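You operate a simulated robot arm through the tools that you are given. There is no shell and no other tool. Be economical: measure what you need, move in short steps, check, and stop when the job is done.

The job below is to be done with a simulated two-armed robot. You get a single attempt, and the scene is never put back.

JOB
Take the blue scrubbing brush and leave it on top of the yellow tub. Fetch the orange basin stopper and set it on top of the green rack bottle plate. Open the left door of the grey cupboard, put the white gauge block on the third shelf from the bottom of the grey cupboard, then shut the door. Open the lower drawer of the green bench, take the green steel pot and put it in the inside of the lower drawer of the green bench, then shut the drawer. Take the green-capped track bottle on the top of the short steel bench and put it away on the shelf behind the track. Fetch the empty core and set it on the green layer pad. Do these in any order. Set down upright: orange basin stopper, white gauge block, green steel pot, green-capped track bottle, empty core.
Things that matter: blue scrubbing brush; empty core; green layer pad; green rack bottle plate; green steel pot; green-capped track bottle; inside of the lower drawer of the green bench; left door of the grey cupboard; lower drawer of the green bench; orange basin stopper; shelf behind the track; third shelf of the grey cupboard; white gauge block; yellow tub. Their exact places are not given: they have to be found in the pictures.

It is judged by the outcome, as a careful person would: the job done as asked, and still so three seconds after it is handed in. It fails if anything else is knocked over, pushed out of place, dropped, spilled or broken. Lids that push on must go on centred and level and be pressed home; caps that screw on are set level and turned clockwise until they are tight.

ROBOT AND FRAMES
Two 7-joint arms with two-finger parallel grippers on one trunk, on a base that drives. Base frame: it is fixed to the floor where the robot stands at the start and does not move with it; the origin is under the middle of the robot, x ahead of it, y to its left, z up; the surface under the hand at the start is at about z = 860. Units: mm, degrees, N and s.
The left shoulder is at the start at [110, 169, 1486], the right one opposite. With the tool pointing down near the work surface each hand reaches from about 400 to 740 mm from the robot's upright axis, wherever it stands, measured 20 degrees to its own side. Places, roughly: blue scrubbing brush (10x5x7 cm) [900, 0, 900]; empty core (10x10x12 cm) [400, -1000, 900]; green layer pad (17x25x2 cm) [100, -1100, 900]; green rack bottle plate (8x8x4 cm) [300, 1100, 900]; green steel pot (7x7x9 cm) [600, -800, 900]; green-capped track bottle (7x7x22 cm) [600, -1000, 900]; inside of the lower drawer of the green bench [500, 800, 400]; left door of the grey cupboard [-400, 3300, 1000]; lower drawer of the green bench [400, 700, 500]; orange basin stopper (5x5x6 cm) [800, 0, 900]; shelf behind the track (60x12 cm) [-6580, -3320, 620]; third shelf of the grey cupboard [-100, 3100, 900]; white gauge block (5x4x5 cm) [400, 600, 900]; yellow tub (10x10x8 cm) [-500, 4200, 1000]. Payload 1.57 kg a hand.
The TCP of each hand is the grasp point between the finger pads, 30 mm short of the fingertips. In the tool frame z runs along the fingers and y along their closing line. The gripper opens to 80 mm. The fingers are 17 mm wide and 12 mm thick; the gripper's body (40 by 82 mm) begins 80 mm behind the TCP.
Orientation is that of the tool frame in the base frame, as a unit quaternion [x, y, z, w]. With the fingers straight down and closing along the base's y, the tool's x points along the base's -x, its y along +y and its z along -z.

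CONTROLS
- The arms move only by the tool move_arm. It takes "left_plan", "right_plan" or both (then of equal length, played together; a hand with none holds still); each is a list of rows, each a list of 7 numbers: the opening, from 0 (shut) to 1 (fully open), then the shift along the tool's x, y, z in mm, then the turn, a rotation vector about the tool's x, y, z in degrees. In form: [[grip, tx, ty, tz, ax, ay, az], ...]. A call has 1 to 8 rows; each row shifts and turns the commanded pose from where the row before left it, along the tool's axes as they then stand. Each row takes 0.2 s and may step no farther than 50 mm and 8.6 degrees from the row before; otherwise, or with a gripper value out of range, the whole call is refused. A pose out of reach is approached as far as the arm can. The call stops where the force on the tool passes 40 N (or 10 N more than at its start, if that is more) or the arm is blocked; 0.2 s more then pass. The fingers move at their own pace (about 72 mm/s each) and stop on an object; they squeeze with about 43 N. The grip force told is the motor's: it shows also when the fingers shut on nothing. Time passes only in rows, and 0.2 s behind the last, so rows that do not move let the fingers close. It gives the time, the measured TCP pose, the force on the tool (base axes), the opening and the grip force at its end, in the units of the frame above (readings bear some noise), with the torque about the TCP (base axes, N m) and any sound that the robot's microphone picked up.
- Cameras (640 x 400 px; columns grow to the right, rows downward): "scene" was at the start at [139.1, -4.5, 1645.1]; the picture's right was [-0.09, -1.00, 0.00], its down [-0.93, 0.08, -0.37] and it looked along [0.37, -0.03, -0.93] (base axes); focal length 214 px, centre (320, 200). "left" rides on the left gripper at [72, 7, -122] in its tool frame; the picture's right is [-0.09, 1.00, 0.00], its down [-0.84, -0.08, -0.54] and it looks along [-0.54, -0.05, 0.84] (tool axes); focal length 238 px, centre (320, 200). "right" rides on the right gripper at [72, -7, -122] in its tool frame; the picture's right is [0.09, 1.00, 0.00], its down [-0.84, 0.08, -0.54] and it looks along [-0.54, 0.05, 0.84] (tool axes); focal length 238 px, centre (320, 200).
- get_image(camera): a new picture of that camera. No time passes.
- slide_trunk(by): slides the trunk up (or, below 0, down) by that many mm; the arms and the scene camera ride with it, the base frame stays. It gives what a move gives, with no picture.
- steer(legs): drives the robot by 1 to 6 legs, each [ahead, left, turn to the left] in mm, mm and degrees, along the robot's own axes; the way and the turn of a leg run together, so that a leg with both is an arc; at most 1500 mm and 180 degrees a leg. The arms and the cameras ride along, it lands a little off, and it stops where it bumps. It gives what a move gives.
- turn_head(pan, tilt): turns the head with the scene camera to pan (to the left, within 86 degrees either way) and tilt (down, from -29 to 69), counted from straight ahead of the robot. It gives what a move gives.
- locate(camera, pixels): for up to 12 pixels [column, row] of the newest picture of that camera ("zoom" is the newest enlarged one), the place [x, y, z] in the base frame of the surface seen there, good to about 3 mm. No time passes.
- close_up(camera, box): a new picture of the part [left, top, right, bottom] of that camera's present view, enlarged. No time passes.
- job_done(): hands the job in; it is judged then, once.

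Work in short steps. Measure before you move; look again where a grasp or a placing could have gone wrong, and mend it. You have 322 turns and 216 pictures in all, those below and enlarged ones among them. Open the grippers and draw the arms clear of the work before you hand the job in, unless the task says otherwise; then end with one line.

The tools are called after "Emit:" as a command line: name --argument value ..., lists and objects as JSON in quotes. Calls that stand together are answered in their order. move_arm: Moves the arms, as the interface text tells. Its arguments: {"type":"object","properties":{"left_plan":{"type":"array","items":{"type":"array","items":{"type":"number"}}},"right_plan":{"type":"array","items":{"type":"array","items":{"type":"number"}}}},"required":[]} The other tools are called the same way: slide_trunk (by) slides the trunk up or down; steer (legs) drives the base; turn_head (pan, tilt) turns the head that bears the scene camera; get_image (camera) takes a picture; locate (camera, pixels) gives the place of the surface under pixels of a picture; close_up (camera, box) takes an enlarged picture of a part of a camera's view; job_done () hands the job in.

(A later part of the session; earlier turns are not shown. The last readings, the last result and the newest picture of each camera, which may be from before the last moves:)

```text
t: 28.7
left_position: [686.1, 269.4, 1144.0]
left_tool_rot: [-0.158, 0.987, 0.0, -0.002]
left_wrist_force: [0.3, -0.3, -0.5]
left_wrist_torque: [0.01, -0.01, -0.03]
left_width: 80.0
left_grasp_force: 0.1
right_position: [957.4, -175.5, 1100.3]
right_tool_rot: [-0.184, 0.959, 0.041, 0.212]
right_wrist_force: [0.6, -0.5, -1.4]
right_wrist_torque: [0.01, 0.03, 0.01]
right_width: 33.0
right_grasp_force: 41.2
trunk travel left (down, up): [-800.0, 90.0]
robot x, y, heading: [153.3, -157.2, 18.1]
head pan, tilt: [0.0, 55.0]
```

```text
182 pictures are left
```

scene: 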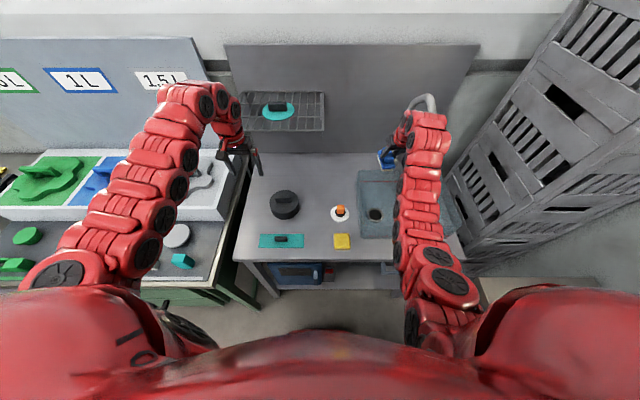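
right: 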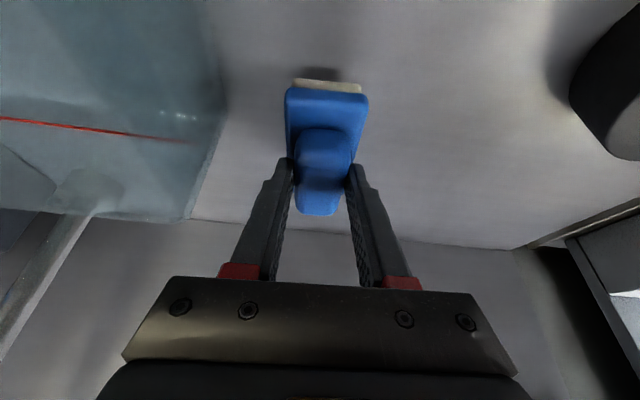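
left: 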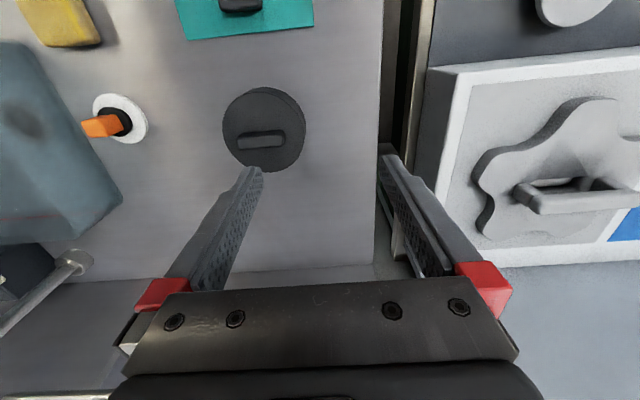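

The row was too long; resend with shorter steps (no other change in the scene).

Emit:
move_arm --left_plan '[[1, 0, -47, 0, 0, 0, 0], [1, 0, -47, 0, 0, 0, 0], [1, 0, -47, 0, 0, 0, 0], [1, 0, -47, 0, 0, 0, 0], [1, 0, -47, 0, 0, 0, 0], [1, 0, -47, 0, 0, 0, 0], [1, 0, -47, 0, 0, 0, 0], [1, 0, 0, 45, 0, 0, 0]]'

Emit:
get_image --camera "left"

```text
t: 30.5
left_position: [810.1, -39.8, 1101.2]
left_tool_rot: [-0.158, 0.987, -0.002, -0.003]
left_wrist_force: [-0.1, 0.1, -0.1]
left_wrist_torque: [0.02, -0.02, 0.0]
left_width: 80.0
left_grasp_force: 0.1
left hand out of reach, approached as far as the arm can: row 2
right_position: [957.6, -170.4, 1099.6]
right_tool_rot: [-0.185, 0.959, 0.041, 0.212]
right_wrist_force: [-0.7, -0.9, -1.1]
right_wrist_torque: [-0.04, 0.02, -0.03]
right_width: 33.4
right_grasp_force: 41.5
trunk travel left (down, up): [-800.0, 90.0]
robot x, y, heading: [153.9, -161.4, 18.1]
head pan, tilt: [0.0, 55.0]
```

```text
181 pictures are left
```

left: 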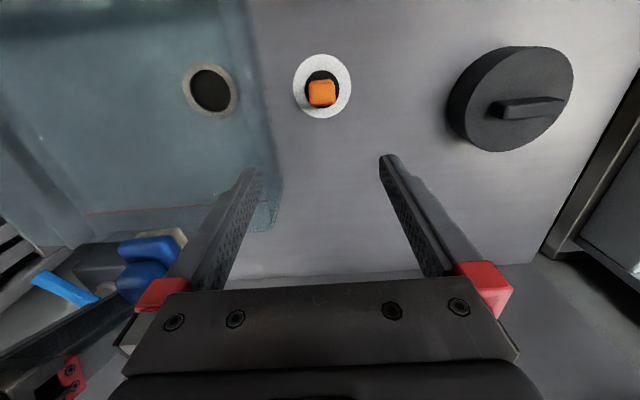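

Emit:
locate --camera "left" --pixels '[[322, 92], [310, 93], [334, 93], [322, 82], [322, 104], [336, 70], [307, 80], [322, 60], [321, 115]]'

Emit:
close_up --camera "left" --box '[270, 40, 374, 105]'

```text
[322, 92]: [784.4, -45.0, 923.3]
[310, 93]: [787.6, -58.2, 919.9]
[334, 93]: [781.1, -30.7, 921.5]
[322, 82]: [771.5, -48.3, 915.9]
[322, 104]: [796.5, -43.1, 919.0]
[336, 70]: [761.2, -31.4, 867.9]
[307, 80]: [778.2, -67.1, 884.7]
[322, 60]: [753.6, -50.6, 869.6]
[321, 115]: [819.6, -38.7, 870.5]
```

```text
6.15 times, centred on (322, 72) of left
```

zoom: 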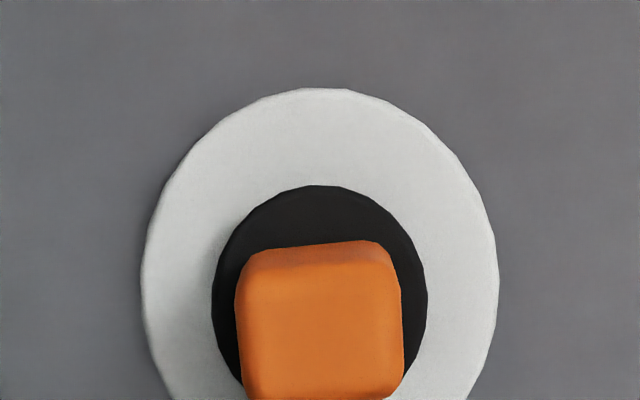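

Knob centre (784,-45), top z 922. Move over it and descend to z≈923.

Emit:
move_arm --left_plan '[[1, 0, 0, 45, 0, 0, 0], [1, 13, 3, 40, 0, 0, 0], [1, 13, 0, 45, 0, 0, 0], [1, 0, 0, 30, 0, 0, 0], [1, 0, 0, 0, 0, 0, 0]]'

Emit:
get_image --camera "left"

```text
t: 31.7
left_position: [781.7, -44.8, 942.6]
left_tool_rot: [-0.158, 0.987, -0.001, -0.001]
left_wrist_force: [-1.3, 0.8, -0.3]
left_wrist_torque: [0.01, 0.0, -0.02]
left_width: 79.8
left_grasp_force: 0.1
right_position: [956.9, -172.0, 1101.8]
right_tool_rot: [-0.185, 0.959, 0.04, 0.212]
right_wrist_force: [0.0, 0.5, 0.0]
right_wrist_torque: [0.01, 0.0, 0.03]
right_width: 33.0
right_grasp_force: 41.5
trunk travel left (down, up): [-800.0, 90.0]
robot x, y, heading: [152.8, -160.6, 18.2]
head pan, tilt: [0.0, 55.0]
```

```text
179 pictures are left
```

left: 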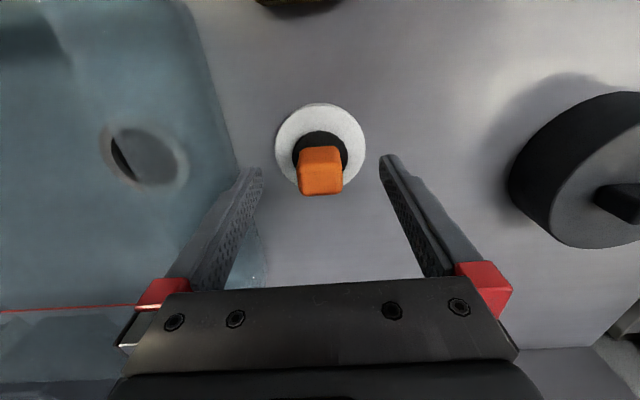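

Emit:
move_arm --left_plan '[[1, -2, 0, 19, 0, 0, 0], [1, 0, 0, 0, 0, 0, 0], [0, 0, 0, 0, 0, 0, 0], [0, 0, 0, 0, 0, 0, 0], [0, 0, 0, 0, 0, 0, 0], [0, 0, 0, -15, 0, 0, 0], [0, 0, 0, -20, 0, 0, 0], [0, 0, 0, 0, 0, 0, 0]]'

Emit:
get_image --camera "left"

```text
t: 33.5
left_position: [784.8, -45.1, 957.7]
left_tool_rot: [-0.158, 0.987, -0.002, -0.001]
left_wrist_force: [0.1, -0.7, -0.6]
left_wrist_torque: [0.01, -0.01, 0.0]
left_width: 30.6
left_grasp_force: 40.0
right_position: [957.2, -173.1, 1101.2]
right_tool_rot: [-0.184, 0.959, 0.041, 0.212]
right_wrist_force: [-0.4, 0.4, -2.3]
right_wrist_torque: [-0.02, 0.02, -0.02]
right_width: 33.3
right_grasp_force: 41.2
trunk travel left (down, up): [-800.0, 90.0]
robot x, y, heading: [148.7, -161.5, 18.1]
head pan, tilt: [0.0, 55.0]
```

```text
178 pictures are left
```

left: 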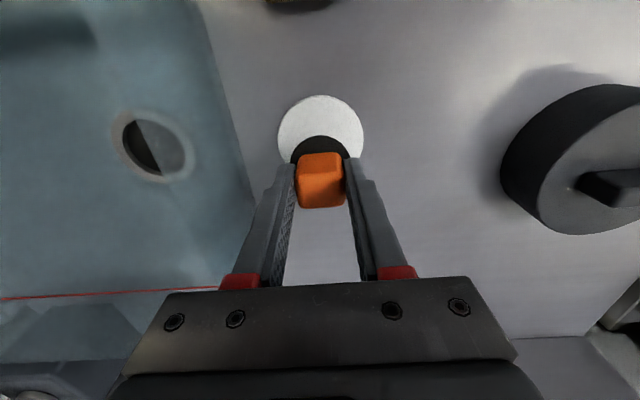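

Stopper lifted. Raise the left hand and swing it left, then back off and strafe along the benches.

Emit:
move_arm --left_plan '[[0, 0, 0, -45, 0, 0, 0], [0, 0, 0, -45, 0, 0, 0], [0, 0, 0, -45, 0, 0, 0], [0, 0, 45, 0, 0, 0, 0], [0, 0, 45, 0, 0, 0, 0], [0, 0, 45, 0, 0, 0, 0], [0, 0, 45, 0, 0, 0, 0], [0, 0, 45, 0, 0, 0, 0]]'

Emit:
steer --legs '[[-150, 0, 0], [0, 500, 0]]'

Emit:
get_image --camera "scene"

Emit:
get_image --camera "left"

```text
t: 35.3
left_position: [725.1, 160.1, 1096.2]
left_tool_rot: [-0.157, 0.988, -0.001, 0.0]
left_wrist_force: [-0.8, -0.5, -1.3]
left_wrist_torque: [0.0, 0.0, -0.01]
left_width: 31.0
left_grasp_force: 39.7
left hand out of reach, approached as far as the arm can: row 7
right_position: [955.3, -171.5, 1101.3]
right_tool_rot: [-0.186, 0.959, 0.04, 0.211]
right_wrist_force: [-0.3, 0.7, -1.5]
right_wrist_torque: [-0.03, 0.02, -0.02]
right_width: 33.0
right_grasp_force: 40.9
trunk travel left (down, up): [-800.0, 90.0]
robot x, y, heading: [153.3, -159.6, 18.2]
head pan, tilt: [0.0, 55.0]
```

```text
t: 39.2
left_position: [425.3, 588.9, 1097.1]
left_tool_rot: [-0.156, 0.988, -0.001, -0.001]
left_wrist_force: [-0.8, 0.3, -1.1]
left_wrist_torque: [-0.01, -0.02, -0.03]
left_width: 30.9
left_grasp_force: 39.8
right_position: [656.6, 256.8, 1099.7]
right_tool_rot: [-0.183, 0.959, 0.04, 0.212]
right_wrist_force: [-0.6, -0.7, -0.9]
right_wrist_torque: [0.01, 0.02, 0.0]
right_width: 32.9
right_grasp_force: 41.6
trunk travel left (down, up): [-800.0, 90.0]
robot x, y, heading: [-149.6, 272.0, 18.0]
head pan, tilt: [0.0, 55.0]
```

```text
177 pictures are left
```

scene: 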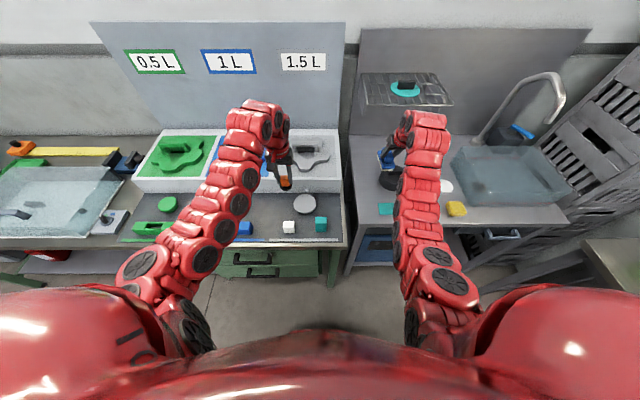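

```text
176 pictures are left
```

left: 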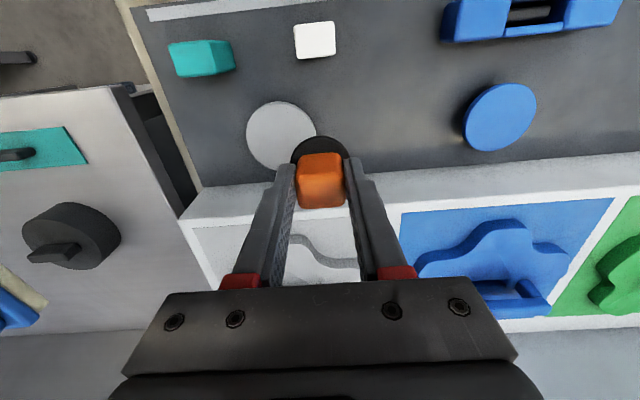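

Emit:
close_up --camera "scene" --box '[100, 180, 340, 290]'

Emit:
locate --camera "scene" --pixels '[[167, 203], [150, 228], [289, 227], [321, 224], [305, 203], [260, 258], [260, 270], [240, 242], [330, 240], [175, 160], [105, 215]]'

```text
2.67 times, centred on (220, 235) of scene
```

zoom: 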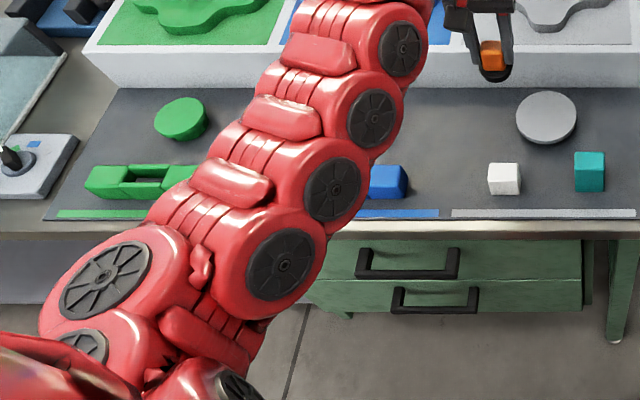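

```text
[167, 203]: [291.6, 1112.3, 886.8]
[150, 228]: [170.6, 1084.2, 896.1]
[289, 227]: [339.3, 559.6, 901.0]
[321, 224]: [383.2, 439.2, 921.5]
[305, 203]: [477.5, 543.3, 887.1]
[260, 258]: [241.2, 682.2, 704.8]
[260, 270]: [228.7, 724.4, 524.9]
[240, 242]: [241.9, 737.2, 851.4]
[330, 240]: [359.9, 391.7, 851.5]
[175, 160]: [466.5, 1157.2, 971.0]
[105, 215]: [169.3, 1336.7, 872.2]
```

The green disc at (291,1112,887) is the plate; the white gauge block is at (339,560). I strafe left 460.

Emit:
steer --legs '[[0, 460, 0]]'

Emit:
get_image --camera "scene"

Emit:
get_image --camera "left"

```text
t: 42.0
left_position: [279.7, 1032.0, 1096.3]
left_tool_rot: [-0.158, 0.987, -0.001, -0.001]
left_wrist_force: [-0.6, 0.6, -0.2]
left_wrist_torque: [-0.01, -0.04, 0.0]
left_width: 31.2
left_grasp_force: 40.0
right_position: [510.8, 700.3, 1100.4]
right_tool_rot: [-0.185, 0.959, 0.041, 0.211]
right_wrist_force: [0.6, 0.6, -0.9]
right_wrist_torque: [-0.03, 0.0, -0.02]
right_width: 33.1
right_grasp_force: 41.3
trunk travel left (down, up): [-800.0, 90.0]
robot x, y, heading: [-294.9, 713.6, 18.1]
head pan, tilt: [0.0, 55.0]
```

```text
174 pictures are left
```

scene: 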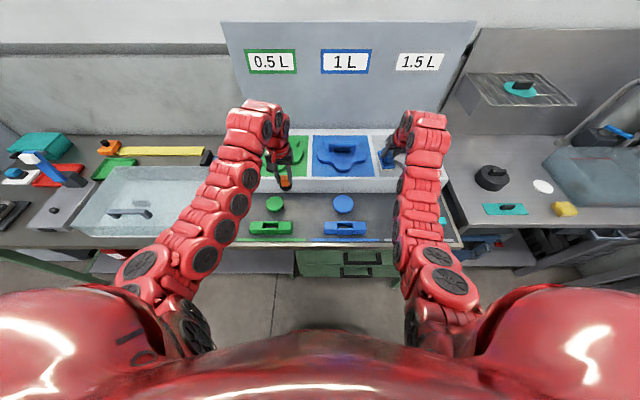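

```text
173 pictures are left
```

left: 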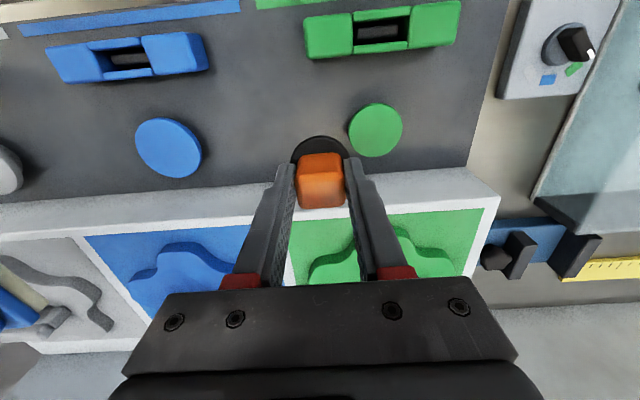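

Emit:
locate --camera "left" --pixels '[[376, 130], [352, 130], [400, 130], [376, 107], [376, 154], [272, 204], [244, 215]]'

Emit:
locate --camera "scene" --pixels '[[275, 204], [267, 204], [283, 204], [275, 197], [275, 210]]'

```text
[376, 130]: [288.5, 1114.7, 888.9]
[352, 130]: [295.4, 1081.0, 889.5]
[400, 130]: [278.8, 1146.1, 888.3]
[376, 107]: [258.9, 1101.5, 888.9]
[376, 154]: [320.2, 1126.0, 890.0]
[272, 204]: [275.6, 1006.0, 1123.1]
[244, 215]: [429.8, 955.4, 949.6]
```

```text
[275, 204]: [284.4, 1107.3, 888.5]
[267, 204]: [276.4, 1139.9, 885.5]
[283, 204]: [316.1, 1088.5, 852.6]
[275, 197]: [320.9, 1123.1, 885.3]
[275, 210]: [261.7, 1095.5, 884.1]
```

Disc centre (288,1113), top z 888. I move over it and down to TCP z≈950.

Emit:
move_arm --left_plan '[[0, -16, 37, 0, 0, 0, 0], [0, -17, 38, 0, 0, 0, 0], [0, 0, 0, 45, 0, 0, 0], [0, 0, 0, 45, 0, 0, 0], [0, 0, 0, 40, 0, 0, 0], [0, 0, 0, 15, 0, 0, 0], [0, 0, 0, 0, 0, 0, 0]]'

Emit:
get_image --camera "left"

```text
t: 43.6
left_position: [289.6, 1113.0, 951.4]
left_tool_rot: [-0.158, 0.987, -0.001, -0.001]
left_wrist_force: [-0.1, -0.7, -0.6]
left_wrist_torque: [0.01, 0.01, 0.0]
left_width: 30.9
left_grasp_force: 39.7
right_position: [511.7, 701.8, 1100.3]
right_tool_rot: [-0.185, 0.959, 0.039, 0.211]
right_wrist_force: [0.1, 0.2, -1.2]
right_wrist_torque: [0.0, 0.0, 0.01]
right_width: 32.8
right_grasp_force: 40.6
trunk travel left (down, up): [-800.0, 90.0]
robot x, y, heading: [-292.8, 715.5, 18.5]
head pan, tilt: [0.0, 55.0]
```

```text
172 pictures are left
```

left: 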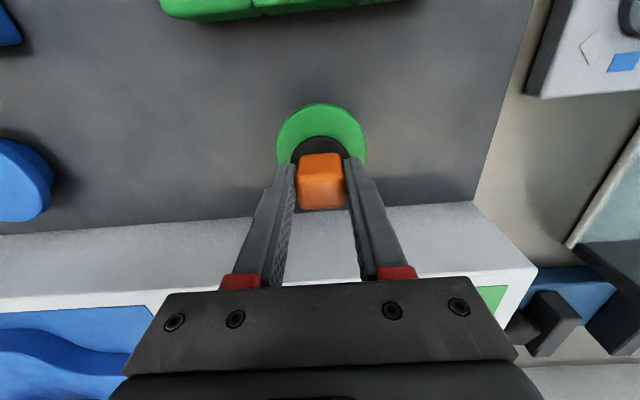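

Centred. Lower in 2 mm steps.

Emit:
move_arm --left_plan '[[0, 0, 0, 2, 0, 0, 0], [0, 0, 0, 2, 0, 0, 0], [0, 0, 0, 1, 0, 0, 0], [0, 0, 0, 0, 0, 0, 0]]'

```text
t: 44.6
left_position: [288.5, 1114.7, 946.3]
left_tool_rot: [-0.158, 0.987, -0.001, -0.001]
left_wrist_force: [-0.3, 0.2, 0.5]
left_wrist_torque: [0.03, 0.0, -0.02]
left_width: 30.9
left_grasp_force: 39.9
right_position: [511.4, 701.3, 1101.6]
right_tool_rot: [-0.185, 0.959, 0.041, 0.211]
right_wrist_force: [0.5, 0.0, -1.0]
right_wrist_torque: [-0.04, -0.04, 0.01]
right_width: 33.1
right_grasp_force: 40.9
trunk travel left (down, up): [-800.0, 90.0]
robot x, y, heading: [-293.8, 712.6, 18.5]
head pan, tilt: [0.0, 55.0]
```

Emit:
move_arm --left_plan '[[0, 0, 0, 1, 0, 0, 0], [0, 0, 0, 1, 0, 0, 0], [0, 0, 0, 1, 0, 0, 0], [0, 0, 0, 0, 0, 0, 0]]'

Emit:
close_up --camera "left" --box '[270, 90, 370, 215]'

```text
t: 45.6
left_position: [287.2, 1113.6, 946.1]
left_tool_rot: [-0.158, 0.987, 0.0, 0.001]
left_wrist_force: [5.1, 2.2, 21.2]
left_wrist_torque: [0.1, -0.31, 0.04]
left_width: 30.9
left_grasp_force: 40.3
right_position: [510.6, 699.7, 1101.9]
right_tool_rot: [-0.185, 0.959, 0.041, 0.213]
right_wrist_force: [0.3, -0.5, -1.4]
right_wrist_torque: [0.01, 0.0, 0.02]
right_width: 33.4
right_grasp_force: 41.0
trunk travel left (down, up): [-800.0, 90.0]
robot x, y, heading: [-288.1, 714.0, 18.2]
head pan, tilt: [0.0, 55.0]
```

```text
3.20 times, centred on (320, 152) of left
```

zoom: 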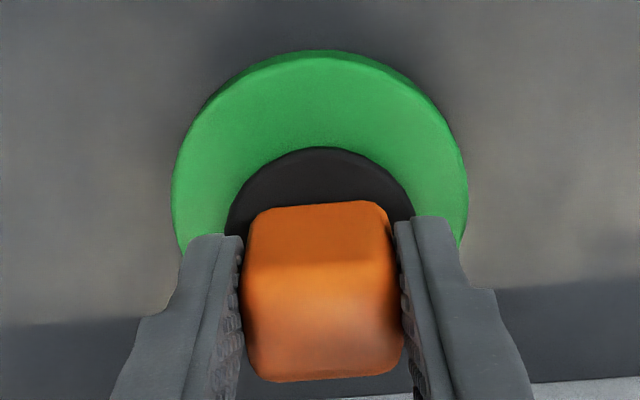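

Contact at 21 N. Ease up 2 mm, open, and rise straight.

Emit:
move_arm --left_plan '[[0, 0, 0, -2, 0, 0, 0], [0.7, 0, 0, 0, 0, 0, 0], [0.8, 0, 0, 0, 0, 0, 0], [0.8, 0, 0, -30, 0, 0, 0], [0.8, 0, 0, -45, 0, 0, 0], [0.8, 0, 0, -45, 0, 0, 0]]'

Emit:
get_image --camera "left"

```text
t: 47.0
left_position: [287.8, 1115.6, 1067.7]
left_tool_rot: [-0.157, 0.988, -0.001, -0.001]
left_wrist_force: [-0.4, 0.7, -0.2]
left_wrist_torque: [0.02, -0.02, 0.02]
left_width: 64.2
left_grasp_force: 0.1
right_position: [510.7, 700.3, 1100.8]
right_tool_rot: [-0.184, 0.959, 0.04, 0.212]
right_wrist_force: [0.3, -0.5, -0.8]
right_wrist_torque: [0.0, 0.03, 0.03]
right_width: 33.3
right_grasp_force: 40.8
trunk travel left (down, up): [-800.0, 90.0]
robot x, y, heading: [-290.4, 713.1, 18.2]
head pan, tilt: [0.0, 55.0]
```

```text
170 pictures are left
```

left: 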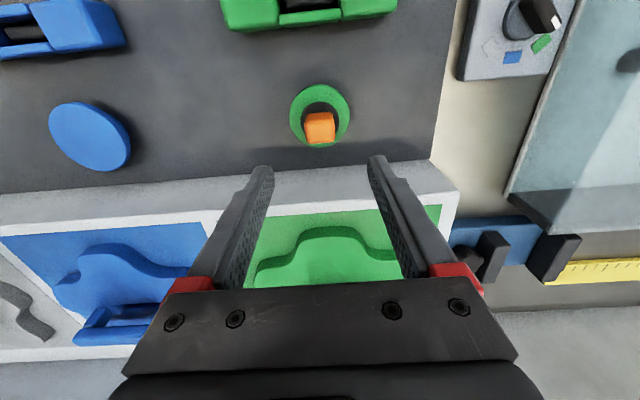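

Stopper stands centred on the plate. I back away and turn left to look at the cupboard and tub area.

Emit:
steer --legs '[[-700, 0, 0], [0, 0, 50]]'

Emit:
turn_head --pan 0 --tilt 20

Emit:
get_image --camera "scene"

```text
t: 53.2
left_position: [-919.3, 1190.8, 1065.8]
left_tool_rot: [-0.572, 0.82, -0.001, 0.0]
left_wrist_force: [0.5, 0.2, 0.5]
left_wrist_torque: [0.0, -0.01, 0.07]
left_width: 63.9
left_grasp_force: 0.0
right_position: [-455.3, 1108.9, 1100.5]
right_tool_rot: [-0.585, 0.782, 0.13, 0.172]
right_wrist_force: [0.3, -0.7, -2.2]
right_wrist_torque: [-0.01, 0.0, -0.01]
right_width: 32.9
right_grasp_force: 41.2
trunk travel left (down, up): [-800.0, 90.0]
robot x, y, heading: [-966.8, 483.6, 69.8]
head pan, tilt: [0.0, 55.0]
```

```text
t: 54.2
left_position: [-917.4, 1190.9, 1064.9]
left_tool_rot: [-0.572, 0.82, -0.002, 0.001]
left_wrist_force: [0.4, 0.5, -0.4]
left_wrist_torque: [-0.01, 0.0, -0.02]
left_width: 64.1
left_grasp_force: 0.1
right_position: [-455.4, 1108.7, 1100.5]
right_tool_rot: [-0.584, 0.783, 0.129, 0.174]
right_wrist_force: [0.3, 0.0, -1.0]
right_wrist_torque: [-0.01, -0.01, 0.0]
right_width: 33.0
right_grasp_force: 41.2
trunk travel left (down, up): [-800.0, 90.0]
robot x, y, heading: [-965.6, 486.1, 69.7]
head pan, tilt: [0.0, 20.0]
```

```text
169 pictures are left
```

scene: 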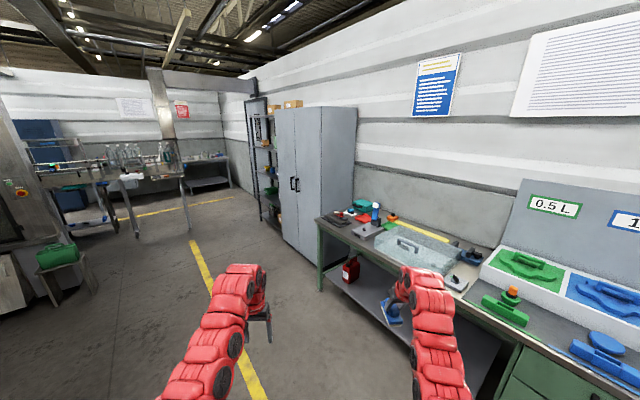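

Emit:
close_up --camera "scene" --box '[230, 90, 380, 260]'

Emit:
locate --camera "scene" --pixels '[[280, 235], [330, 262], [295, 184], [276, 180], [322, 110], [276, 108], [262, 180], [257, 230], [262, 110], [355, 110]]'

```text
2.35 times, centred on (305, 175) of scene
```

zoom: 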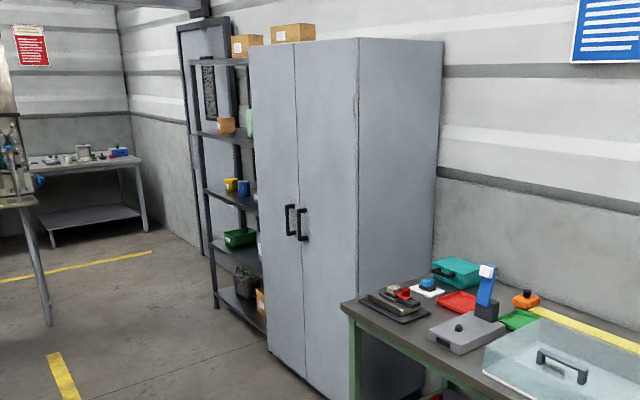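

```text
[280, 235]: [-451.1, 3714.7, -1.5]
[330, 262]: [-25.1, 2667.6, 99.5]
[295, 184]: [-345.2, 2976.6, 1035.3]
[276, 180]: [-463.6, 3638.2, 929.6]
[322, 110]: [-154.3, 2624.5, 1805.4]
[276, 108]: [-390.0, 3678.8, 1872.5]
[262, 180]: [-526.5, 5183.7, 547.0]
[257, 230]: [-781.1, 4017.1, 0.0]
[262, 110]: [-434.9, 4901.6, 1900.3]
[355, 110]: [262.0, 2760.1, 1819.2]
```

Emit:
locate --camera "scene" --pixels '[[57, 255], [90, 300], [60, 318], [190, 230], [140, 235], [100, 235], [235, 190], [185, 200], [250, 330]]'

```text
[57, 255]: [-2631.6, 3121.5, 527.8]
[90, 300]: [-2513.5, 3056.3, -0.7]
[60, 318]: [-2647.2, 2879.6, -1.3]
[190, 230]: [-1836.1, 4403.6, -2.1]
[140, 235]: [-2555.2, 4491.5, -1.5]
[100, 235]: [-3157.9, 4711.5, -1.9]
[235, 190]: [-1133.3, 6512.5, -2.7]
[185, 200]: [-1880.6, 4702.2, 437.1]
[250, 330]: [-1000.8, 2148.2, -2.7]
```

Corridor is clear. I drive along the wall line to in front of the shelving, then turn to face it.

Emit:
steer --legs '[[0, 0, 38], [1130, -150, 0], [1130, -150, 0], [1130, -150, 0], [0, 0, -90]]'

Emit:
get_image --camera "scene"

```text
t: 73.8
left_position: [-1953.0, 4481.0, 1065.8]
left_tool_rot: [0.752, -0.659, 0.002, 0.005]
left_wrist_force: [0.8, -6.7, 1.3]
left_wrist_torque: [0.91, 0.16, -0.04]
left_width: 63.8
left_grasp_force: 0.1
right_position: [-1499.1, 4621.1, 1101.1]
right_tool_rot: [0.752, -0.623, -0.166, -0.138]
right_wrist_force: [0.1, -0.3, -1.7]
right_wrist_torque: [0.01, 0.01, 0.0]
right_width: 32.9
right_grasp_force: 41.1
trunk travel left (down, up): [-800.0, 90.0]
robot x, y, heading: [-1670.3, 3842.4, 97.1]
head pan, tilt: [0.0, 20.0]
stopped in leg 5: the force on the tool passed its limit at 83 N (the readings are from after the stop); the commanded pose is now the measured one
```

```text
167 pictures are left
```

scene: 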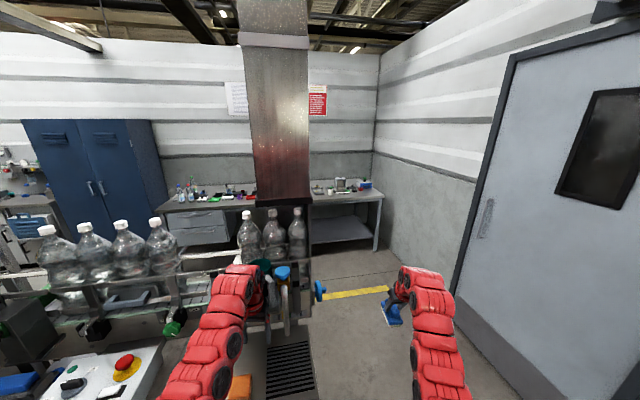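

The left hand touched something at the bottle track table; look closely.

Emit:
close_up --camera "scene" --box '[160, 200, 352, 340]'

Emit:
get_image --camera "left"

```text
2.86 times, centred on (256, 270) of scene
```

zoom: 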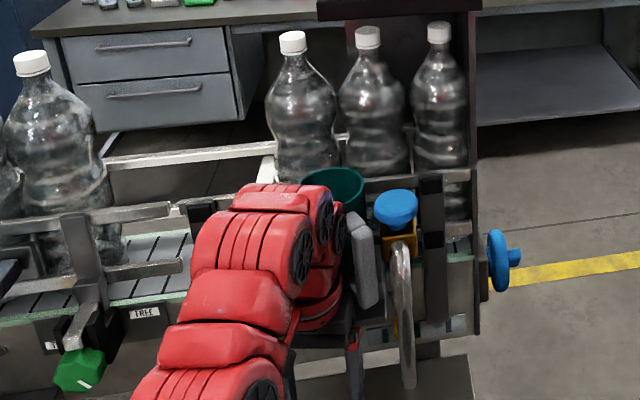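

```text
165 pictures are left
```

left: 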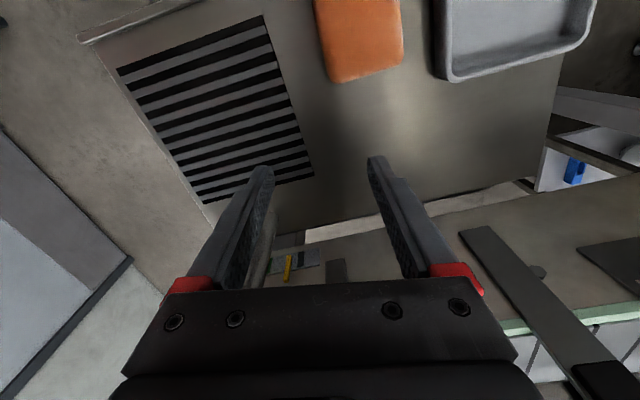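

The left gripper swung into the loop handle of the machine. I retrace: turn back left, then reverse away.

Emit:
steer --legs '[[0, 0, 5], [-500, 0, 0]]'

Emit:
get_image --camera "scene"

```text
t: 77.3
left_position: [-1903.4, 3965.4, 1064.4]
left_tool_rot: [0.778, -0.628, 0.004, 0.005]
left_wrist_force: [0.5, 0.8, -0.6]
left_wrist_torque: [-0.01, 0.02, 0.0]
left_width: 64.2
left_grasp_force: 0.1
right_position: [-1462.1, 4144.1, 1100.3]
right_tool_rot: [0.777, -0.592, -0.171, -0.131]
right_wrist_force: [0.7, -0.7, -1.5]
right_wrist_torque: [0.0, 0.0, 0.0]
right_width: 33.2
right_grasp_force: 41.6
trunk travel left (down, up): [-800.0, 90.0]
robot x, y, heading: [-1564.4, 3347.8, 101.7]
head pan, tilt: [0.0, 20.0]
```

```text
164 pictures are left
```

scene: 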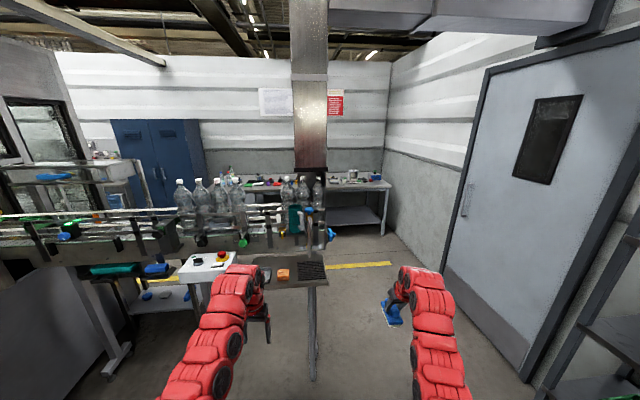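

Free and nothing disturbed. Look right at the shelving from here.

Emit:
turn_head --pan -70 --tilt 25

Emit:
get_image --camera "scene"

```text
t: 78.7
left_position: [-1902.8, 3964.6, 1065.9]
left_tool_rot: [0.778, -0.628, 0.004, 0.005]
left_wrist_force: [0.5, 0.3, -0.1]
left_wrist_torque: [0.01, 0.02, -0.05]
left_width: 64.1
left_grasp_force: 0.1
right_position: [-1460.8, 4143.4, 1100.2]
right_tool_rot: [0.776, -0.592, -0.172, -0.13]
right_wrist_force: [0.2, 0.0, -2.0]
right_wrist_torque: [-0.01, -0.03, 0.05]
right_width: 32.8
right_grasp_force: 41.0
trunk travel left (down, up): [-800.0, 90.0]
robot x, y, heading: [-1563.4, 3346.5, 101.6]
head pan, tilt: [-70.0, 25.0]
```

```text
163 pictures are left
```

scene: 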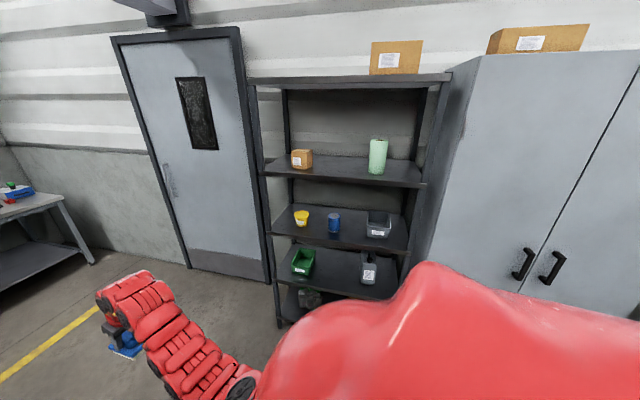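

Emit:
close_up --camera "scene" --box '[240, 60, 470, 300]'

Emit:
locate --camera "scene" --pixels '[[301, 218], [301, 212], [334, 222], [275, 225], [335, 245], [405, 253], [268, 171], [420, 186], [258, 85], [440, 82], [522, 264], [551, 268]]'

```text
1.67 times, centred on (355, 180) of scene
```

zoom: 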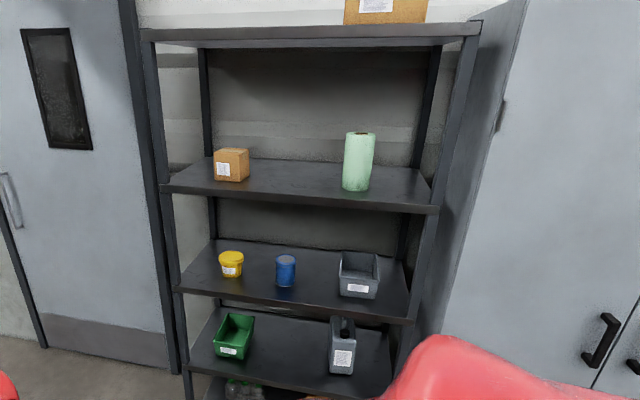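

```text
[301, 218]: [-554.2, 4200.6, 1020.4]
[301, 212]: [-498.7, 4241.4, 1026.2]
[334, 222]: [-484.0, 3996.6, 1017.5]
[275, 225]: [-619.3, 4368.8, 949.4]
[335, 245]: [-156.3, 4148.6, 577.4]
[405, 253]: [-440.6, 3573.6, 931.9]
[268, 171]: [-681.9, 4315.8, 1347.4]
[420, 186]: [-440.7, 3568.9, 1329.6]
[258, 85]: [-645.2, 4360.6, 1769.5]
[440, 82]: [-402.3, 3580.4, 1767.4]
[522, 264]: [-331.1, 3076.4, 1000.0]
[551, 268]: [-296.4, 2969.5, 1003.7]
```

The tub is on a shelf (surface z≈950, tub top ≈1030, front edge along n=685). I turn to face the shelving and move nearer but stay clear.

Emit:
steer --legs '[[0, 0, -83.5], [300, 560, 0]]'

Emit:
turn_head --pan 0 --tilt 35

Emit:
get_image --camera "scene"

```text
t: 85.8
left_position: [-900.7, 4393.5, 1065.3]
left_tool_rot: [-0.176, 0.984, 0.001, -0.006]
left_wrist_force: [-0.5, -0.4, -0.3]
left_wrist_torque: [-0.01, 0.03, 0.03]
left_width: 64.0
left_grasp_force: 0.1
right_position: [-663.4, 3983.9, 1100.7]
right_tool_rot: [-0.198, 0.956, 0.044, 0.21]
right_wrist_force: [-0.5, 0.9, -1.4]
right_wrist_torque: [0.0, 0.0, -0.03]
right_width: 33.2
right_grasp_force: 40.8
trunk travel left (down, up): [-800.0, 90.0]
robot x, y, heading: [-1468.1, 3976.0, 20.1]
head pan, tilt: [-70.0, 25.0]
```

```text
t: 87.2
left_position: [-901.7, 4392.9, 1065.4]
left_tool_rot: [-0.176, 0.984, 0.0, -0.005]
left_wrist_force: [0.0, 0.5, 0.1]
left_wrist_torque: [0.01, 0.01, 0.02]
left_width: 64.1
left_grasp_force: 0.0
right_position: [-665.0, 3982.2, 1099.8]
right_tool_rot: [-0.199, 0.956, 0.043, 0.21]
right_wrist_force: [-0.4, -0.2, -1.5]
right_wrist_torque: [-0.05, 0.04, 0.01]
right_width: 33.0
right_grasp_force: 41.2
trunk travel left (down, up): [-800.0, 90.0]
robot x, y, heading: [-1465.5, 3974.8, 19.8]
head pan, tilt: [0.0, 35.0]
```

```text
161 pictures are left
```

scene: 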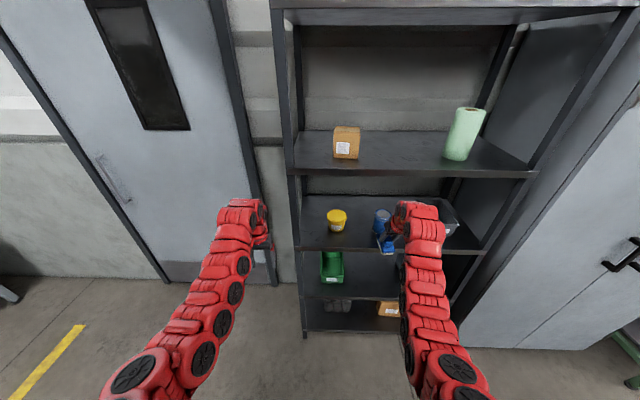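

Emit:
close_up --camera "scene" --box '[290, 180, 450, 280]'

Emit:
locate --camera "scene" --pixels '[[337, 215], [328, 215], [346, 215], [337, 211], [337, 230], [300, 200], [302, 250], [350, 250], [372, 215], [360, 230], [360, 135], [360, 176]]'

```text
4.00 times, centred on (370, 230) of scene
```

zoom: 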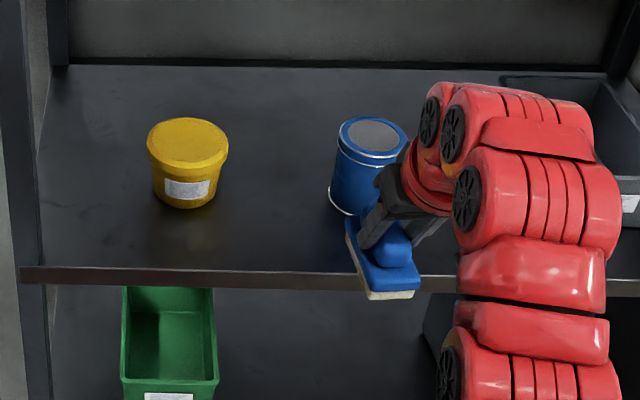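

```text
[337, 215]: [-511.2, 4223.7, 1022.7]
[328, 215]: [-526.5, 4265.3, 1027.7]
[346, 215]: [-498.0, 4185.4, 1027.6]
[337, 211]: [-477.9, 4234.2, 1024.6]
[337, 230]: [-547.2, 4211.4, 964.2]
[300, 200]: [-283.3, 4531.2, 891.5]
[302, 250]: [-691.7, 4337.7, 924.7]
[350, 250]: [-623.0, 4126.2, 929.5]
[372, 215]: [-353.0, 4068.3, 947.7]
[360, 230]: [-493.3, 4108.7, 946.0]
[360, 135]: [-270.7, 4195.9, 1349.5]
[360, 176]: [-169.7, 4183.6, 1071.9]
```

Tub centre (-511,4224), top z 1025. Upper shelf is too low for this steep grip, so I'll set the brush on the free shelf front (t≈4055) and regrasp flatter. Move left then ahead.

Emit:
steer --legs '[[0, 45, -2], [125, 0, 0]]'

Emit:
get_image --camera "right"

Emit:
get_image --camera "scene"

```text
t: 88.9
left_position: [-786.8, 4454.7, 1065.1]
left_tool_rot: [-0.159, 0.987, 0.001, -0.005]
left_wrist_force: [-0.2, -0.1, 0.3]
left_wrist_torque: [0.06, 0.01, 0.04]
left_width: 63.8
left_grasp_force: 0.0
right_position: [-563.2, 4036.3, 1102.4]
right_tool_rot: [-0.181, 0.959, 0.039, 0.212]
right_wrist_force: [-0.2, -0.1, -0.7]
right_wrist_torque: [-0.01, 0.02, 0.01]
right_width: 33.3
right_grasp_force: 41.4
trunk travel left (down, up): [-800.0, 90.0]
robot x, y, heading: [-1362.8, 4054.8, 17.8]
head pan, tilt: [0.0, 35.0]
```

```text
159 pictures are left
```

right: 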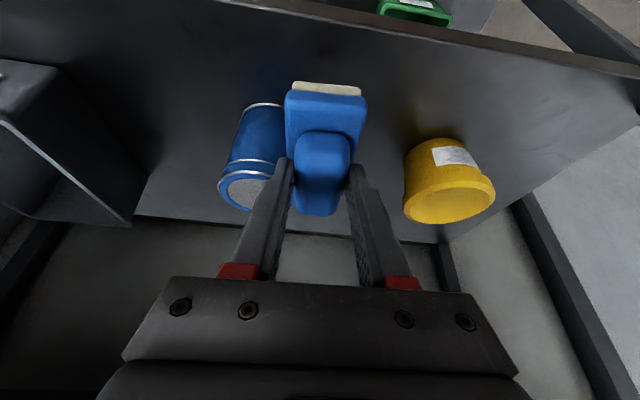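

```text
158 pictures are left
```

scene: 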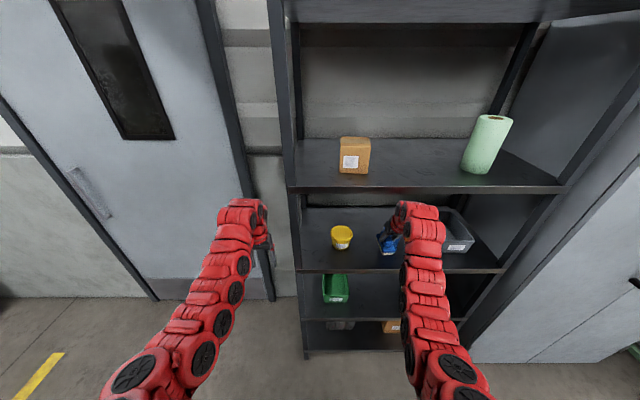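

Emit:
move_arm --right_plan '[[0, -11.5, 22, 5.5, 0, 0, 0], [0, -11.5, 22, 5.5, 0, 0, 0], [0, 16, 0, 34, 0, 0, 0], [0, 16, 0, 34, 0, 0, 0], [0, 0, 0, 0, 0, 0, 0]]'

Emit:
get_image --camera "right"

```text
t: 90.1
left_position: [-785.1, 4456.2, 1064.7]
left_tool_rot: [-0.16, 0.987, 0.001, -0.006]
left_wrist_force: [0.5, -0.2, 0.1]
left_wrist_torque: [-0.01, 0.01, 0.03]
left_width: 64.1
left_grasp_force: 0.0
right_position: [-556.2, 4087.0, 1027.1]
right_tool_rot: [-0.182, 0.959, 0.04, 0.212]
right_wrist_force: [0.1, -0.5, -1.3]
right_wrist_torque: [-0.04, 0.01, 0.03]
right_width: 33.0
right_grasp_force: 41.1
trunk travel left (down, up): [-800.0, 90.0]
robot x, y, heading: [-1369.3, 4053.9, 18.1]
head pan, tilt: [0.0, 35.0]
```

```text
157 pictures are left
```

right: 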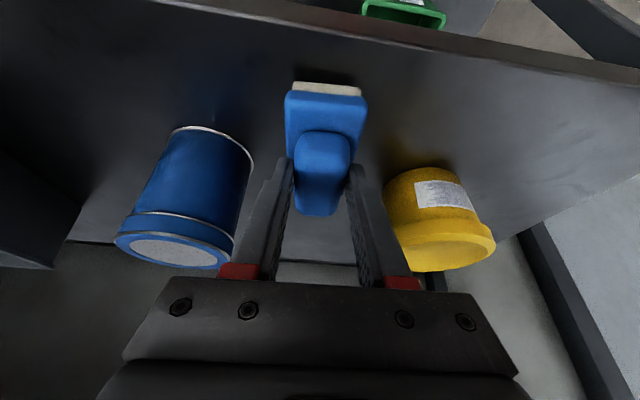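

Room on both sides. Lower slowly until contact.

Emit:
move_arm --right_plan '[[0, 1.3, 0, 2.7, 0, 0, 0], [0, 0.85, 0, 1.8, 0, 0, 0], [0, 0.85, 0, 1.8, 0, 0, 0], [0, 0.85, 0, 1.8, 0, 0, 0], [0, 0, 0, 0, 0, 0, 0]]'

```text
t: 91.3
left_position: [-786.6, 4454.7, 1065.2]
left_tool_rot: [-0.16, 0.987, 0.001, -0.005]
left_wrist_force: [0.1, -0.1, 0.5]
left_wrist_torque: [0.0, 0.02, -0.06]
left_width: 63.9
left_grasp_force: 0.0
right_position: [-554.7, 4086.2, 1017.1]
right_tool_rot: [-0.182, 0.959, 0.04, 0.212]
right_wrist_force: [0.3, -0.1, 4.8]
right_wrist_torque: [0.13, -0.32, -0.06]
right_width: 33.2
right_grasp_force: 41.7
trunk travel left (down, up): [-800.0, 90.0]
robot x, y, heading: [-1366.0, 4057.9, 17.9]
head pan, tilt: [0.0, 35.0]
```

Contact felt. Open modestly, rise, retreat, and pitch the hand flatter by 40°.

Emit:
move_arm --right_plan '[[0.6, 0, 0, 0, 0, 0, 0], [0.6, 0, 0, 0, 0, 0, 0], [0.6, -21, 0, -45, 0, 0, 0], [0.6, 27, 0, -13, 0, -8, 0], [0.6, 24, 0, -16, 0, -8, 0], [0.6, 0, 0, 0, 0, -8, 0], [0.6, 0, 0, 0, 0, -8, 0], [0.6, 0, 0, 0, 0, -8, 0]]'

Emit:
get_image --camera "right"

Emit:
get_image --camera "scene"

```text
t: 93.1
left_position: [-786.0, 4455.2, 1065.9]
left_tool_rot: [-0.16, 0.987, 0.0, -0.005]
left_wrist_force: [-0.3, 0.5, 0.4]
left_wrist_torque: [-0.02, -0.02, -0.02]
left_width: 63.8
left_grasp_force: 0.0
right_position: [-610.3, 4064.5, 1067.3]
right_tool_rot: [-0.157, 0.829, 0.099, 0.527]
right_wrist_force: [0.3, -0.2, 0.5]
right_wrist_torque: [0.0, 0.04, 0.04]
right_width: 48.1
right_grasp_force: 0.1
trunk travel left (down, up): [-800.0, 90.0]
robot x, y, heading: [-1367.4, 4054.7, 17.8]
head pan, tilt: [0.0, 35.0]
```

```text
156 pictures are left
```

right: 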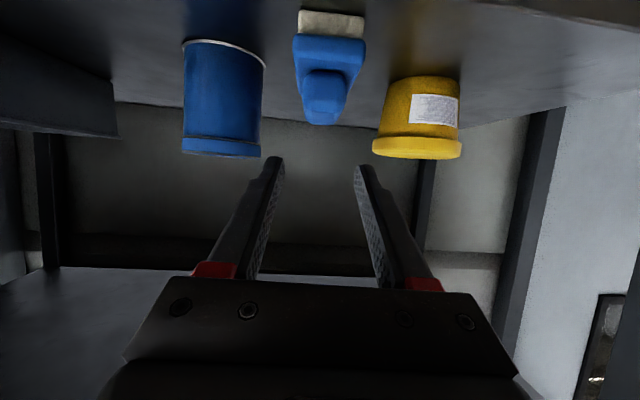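

```text
155 pictures are left
```

scene: 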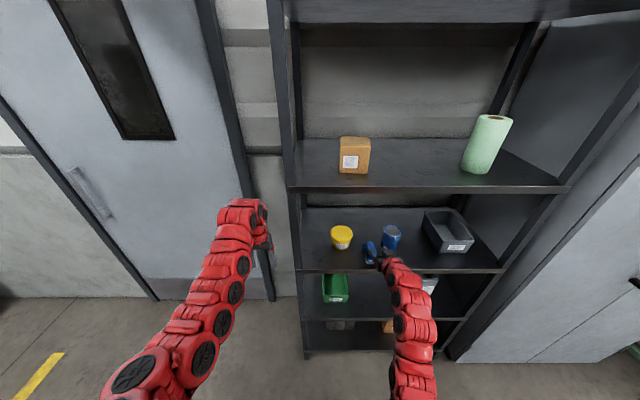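

Emit:
locate --camera "right" --pixels '[[325, 85], [307, 85], [344, 85], [323, 108], [306, 108], [341, 106], [330, 50], [323, 120], [330, 25], [325, 72]]'

Emit:
close_up --camera "right" --box '[270, 0, 390, 130]'

```text
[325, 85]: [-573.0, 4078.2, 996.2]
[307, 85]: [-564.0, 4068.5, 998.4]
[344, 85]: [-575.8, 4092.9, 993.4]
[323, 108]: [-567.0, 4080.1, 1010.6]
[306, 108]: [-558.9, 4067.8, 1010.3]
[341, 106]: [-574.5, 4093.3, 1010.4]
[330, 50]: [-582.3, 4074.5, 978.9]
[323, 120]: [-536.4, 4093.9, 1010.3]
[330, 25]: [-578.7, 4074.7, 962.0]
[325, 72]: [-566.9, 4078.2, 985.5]
```

```text
3.08 times, centred on (330, 65) of right
```

zoom: 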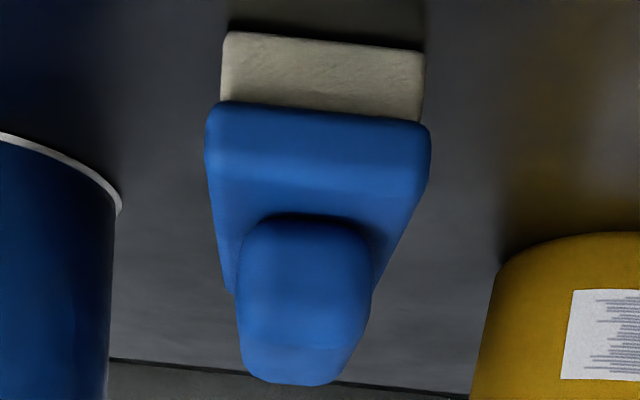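

Handle centre ≈(-545,4090,999). Approach with the flatter hand to TCP (-552,4087,1006), check, then close.

Emit:
move_arm --right_plan '[[0.6, 27.2, 0, 12.7, 0, 0, 0], [0.6, 10.6, 0, 27, 0, 0, 0], [0.6, -8.7, 0, 42.3, 0, 0, 0], [0.6, 0, 0, 0, 0, 0, 0]]'

Emit:
close_up --camera "right" --box '[220, 80, 420, 280]'

```text
t: 94.1
left_position: [-787.2, 4454.6, 1065.5]
left_tool_rot: [-0.16, 0.987, 0.001, -0.005]
left_wrist_force: [0.2, -0.1, 0.5]
left_wrist_torque: [-0.01, 0.0, -0.01]
left_width: 63.9
left_grasp_force: 0.0
right_position: [-552.5, 4088.0, 1006.4]
right_tool_rot: [-0.157, 0.829, 0.099, 0.527]
right_wrist_force: [0.0, 0.8, -0.7]
right_wrist_torque: [0.0, -0.03, 0.01]
right_width: 48.0
right_grasp_force: 0.0
trunk travel left (down, up): [-800.0, 90.0]
robot x, y, heading: [-1365.0, 4052.4, 17.8]
head pan, tilt: [0.0, 35.0]
```

```text
2.00 times, centred on (320, 180) of right
```

zoom: 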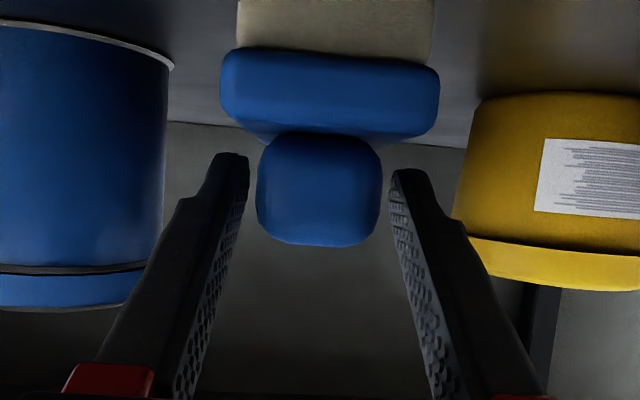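

Aligned with the handle. Close and lift slowly.

Emit:
move_arm --right_plan '[[0, 0, 0, 0, 0, 0, 0], [0, 0, 0, 0, 0, 0, 0], [0, 0, 0, 0, 0, 0, 0], [0, -9.1, 0, -4.2, 0, 0, 0], [0, -18, 0, -8.5, 0, 0, 0], [0, -36, 0, -17, 0, 0, 0], [0, -36, 0, -17, 0, 0, 0], [0, 0, 0, 0, 0, 0, 0]]'

Emit:
get_image --camera "right"

```text
t: 95.9
left_position: [-785.6, 4454.5, 1066.2]
left_tool_rot: [-0.159, 0.987, 0.001, -0.006]
left_wrist_force: [-0.5, -0.5, 0.7]
left_wrist_torque: [0.0, 0.01, 0.01]
left_width: 64.1
left_grasp_force: 0.1
right_position: [-553.1, 4085.1, 1114.1]
right_tool_rot: [-0.158, 0.829, 0.1, 0.526]
right_wrist_force: [-0.5, 0.4, -2.0]
right_wrist_torque: [0.02, 0.03, -0.01]
right_width: 33.7
right_grasp_force: 41.4
trunk travel left (down, up): [-800.0, 90.0]
robot x, y, heading: [-1361.0, 4052.9, 17.7]
head pan, tilt: [0.0, 35.0]
```

```text
152 pictures are left
```

right: 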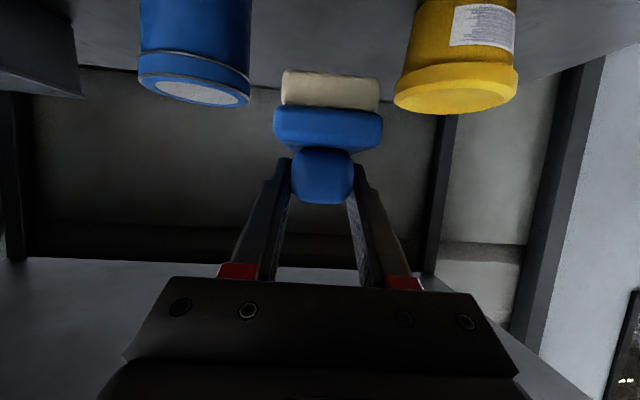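

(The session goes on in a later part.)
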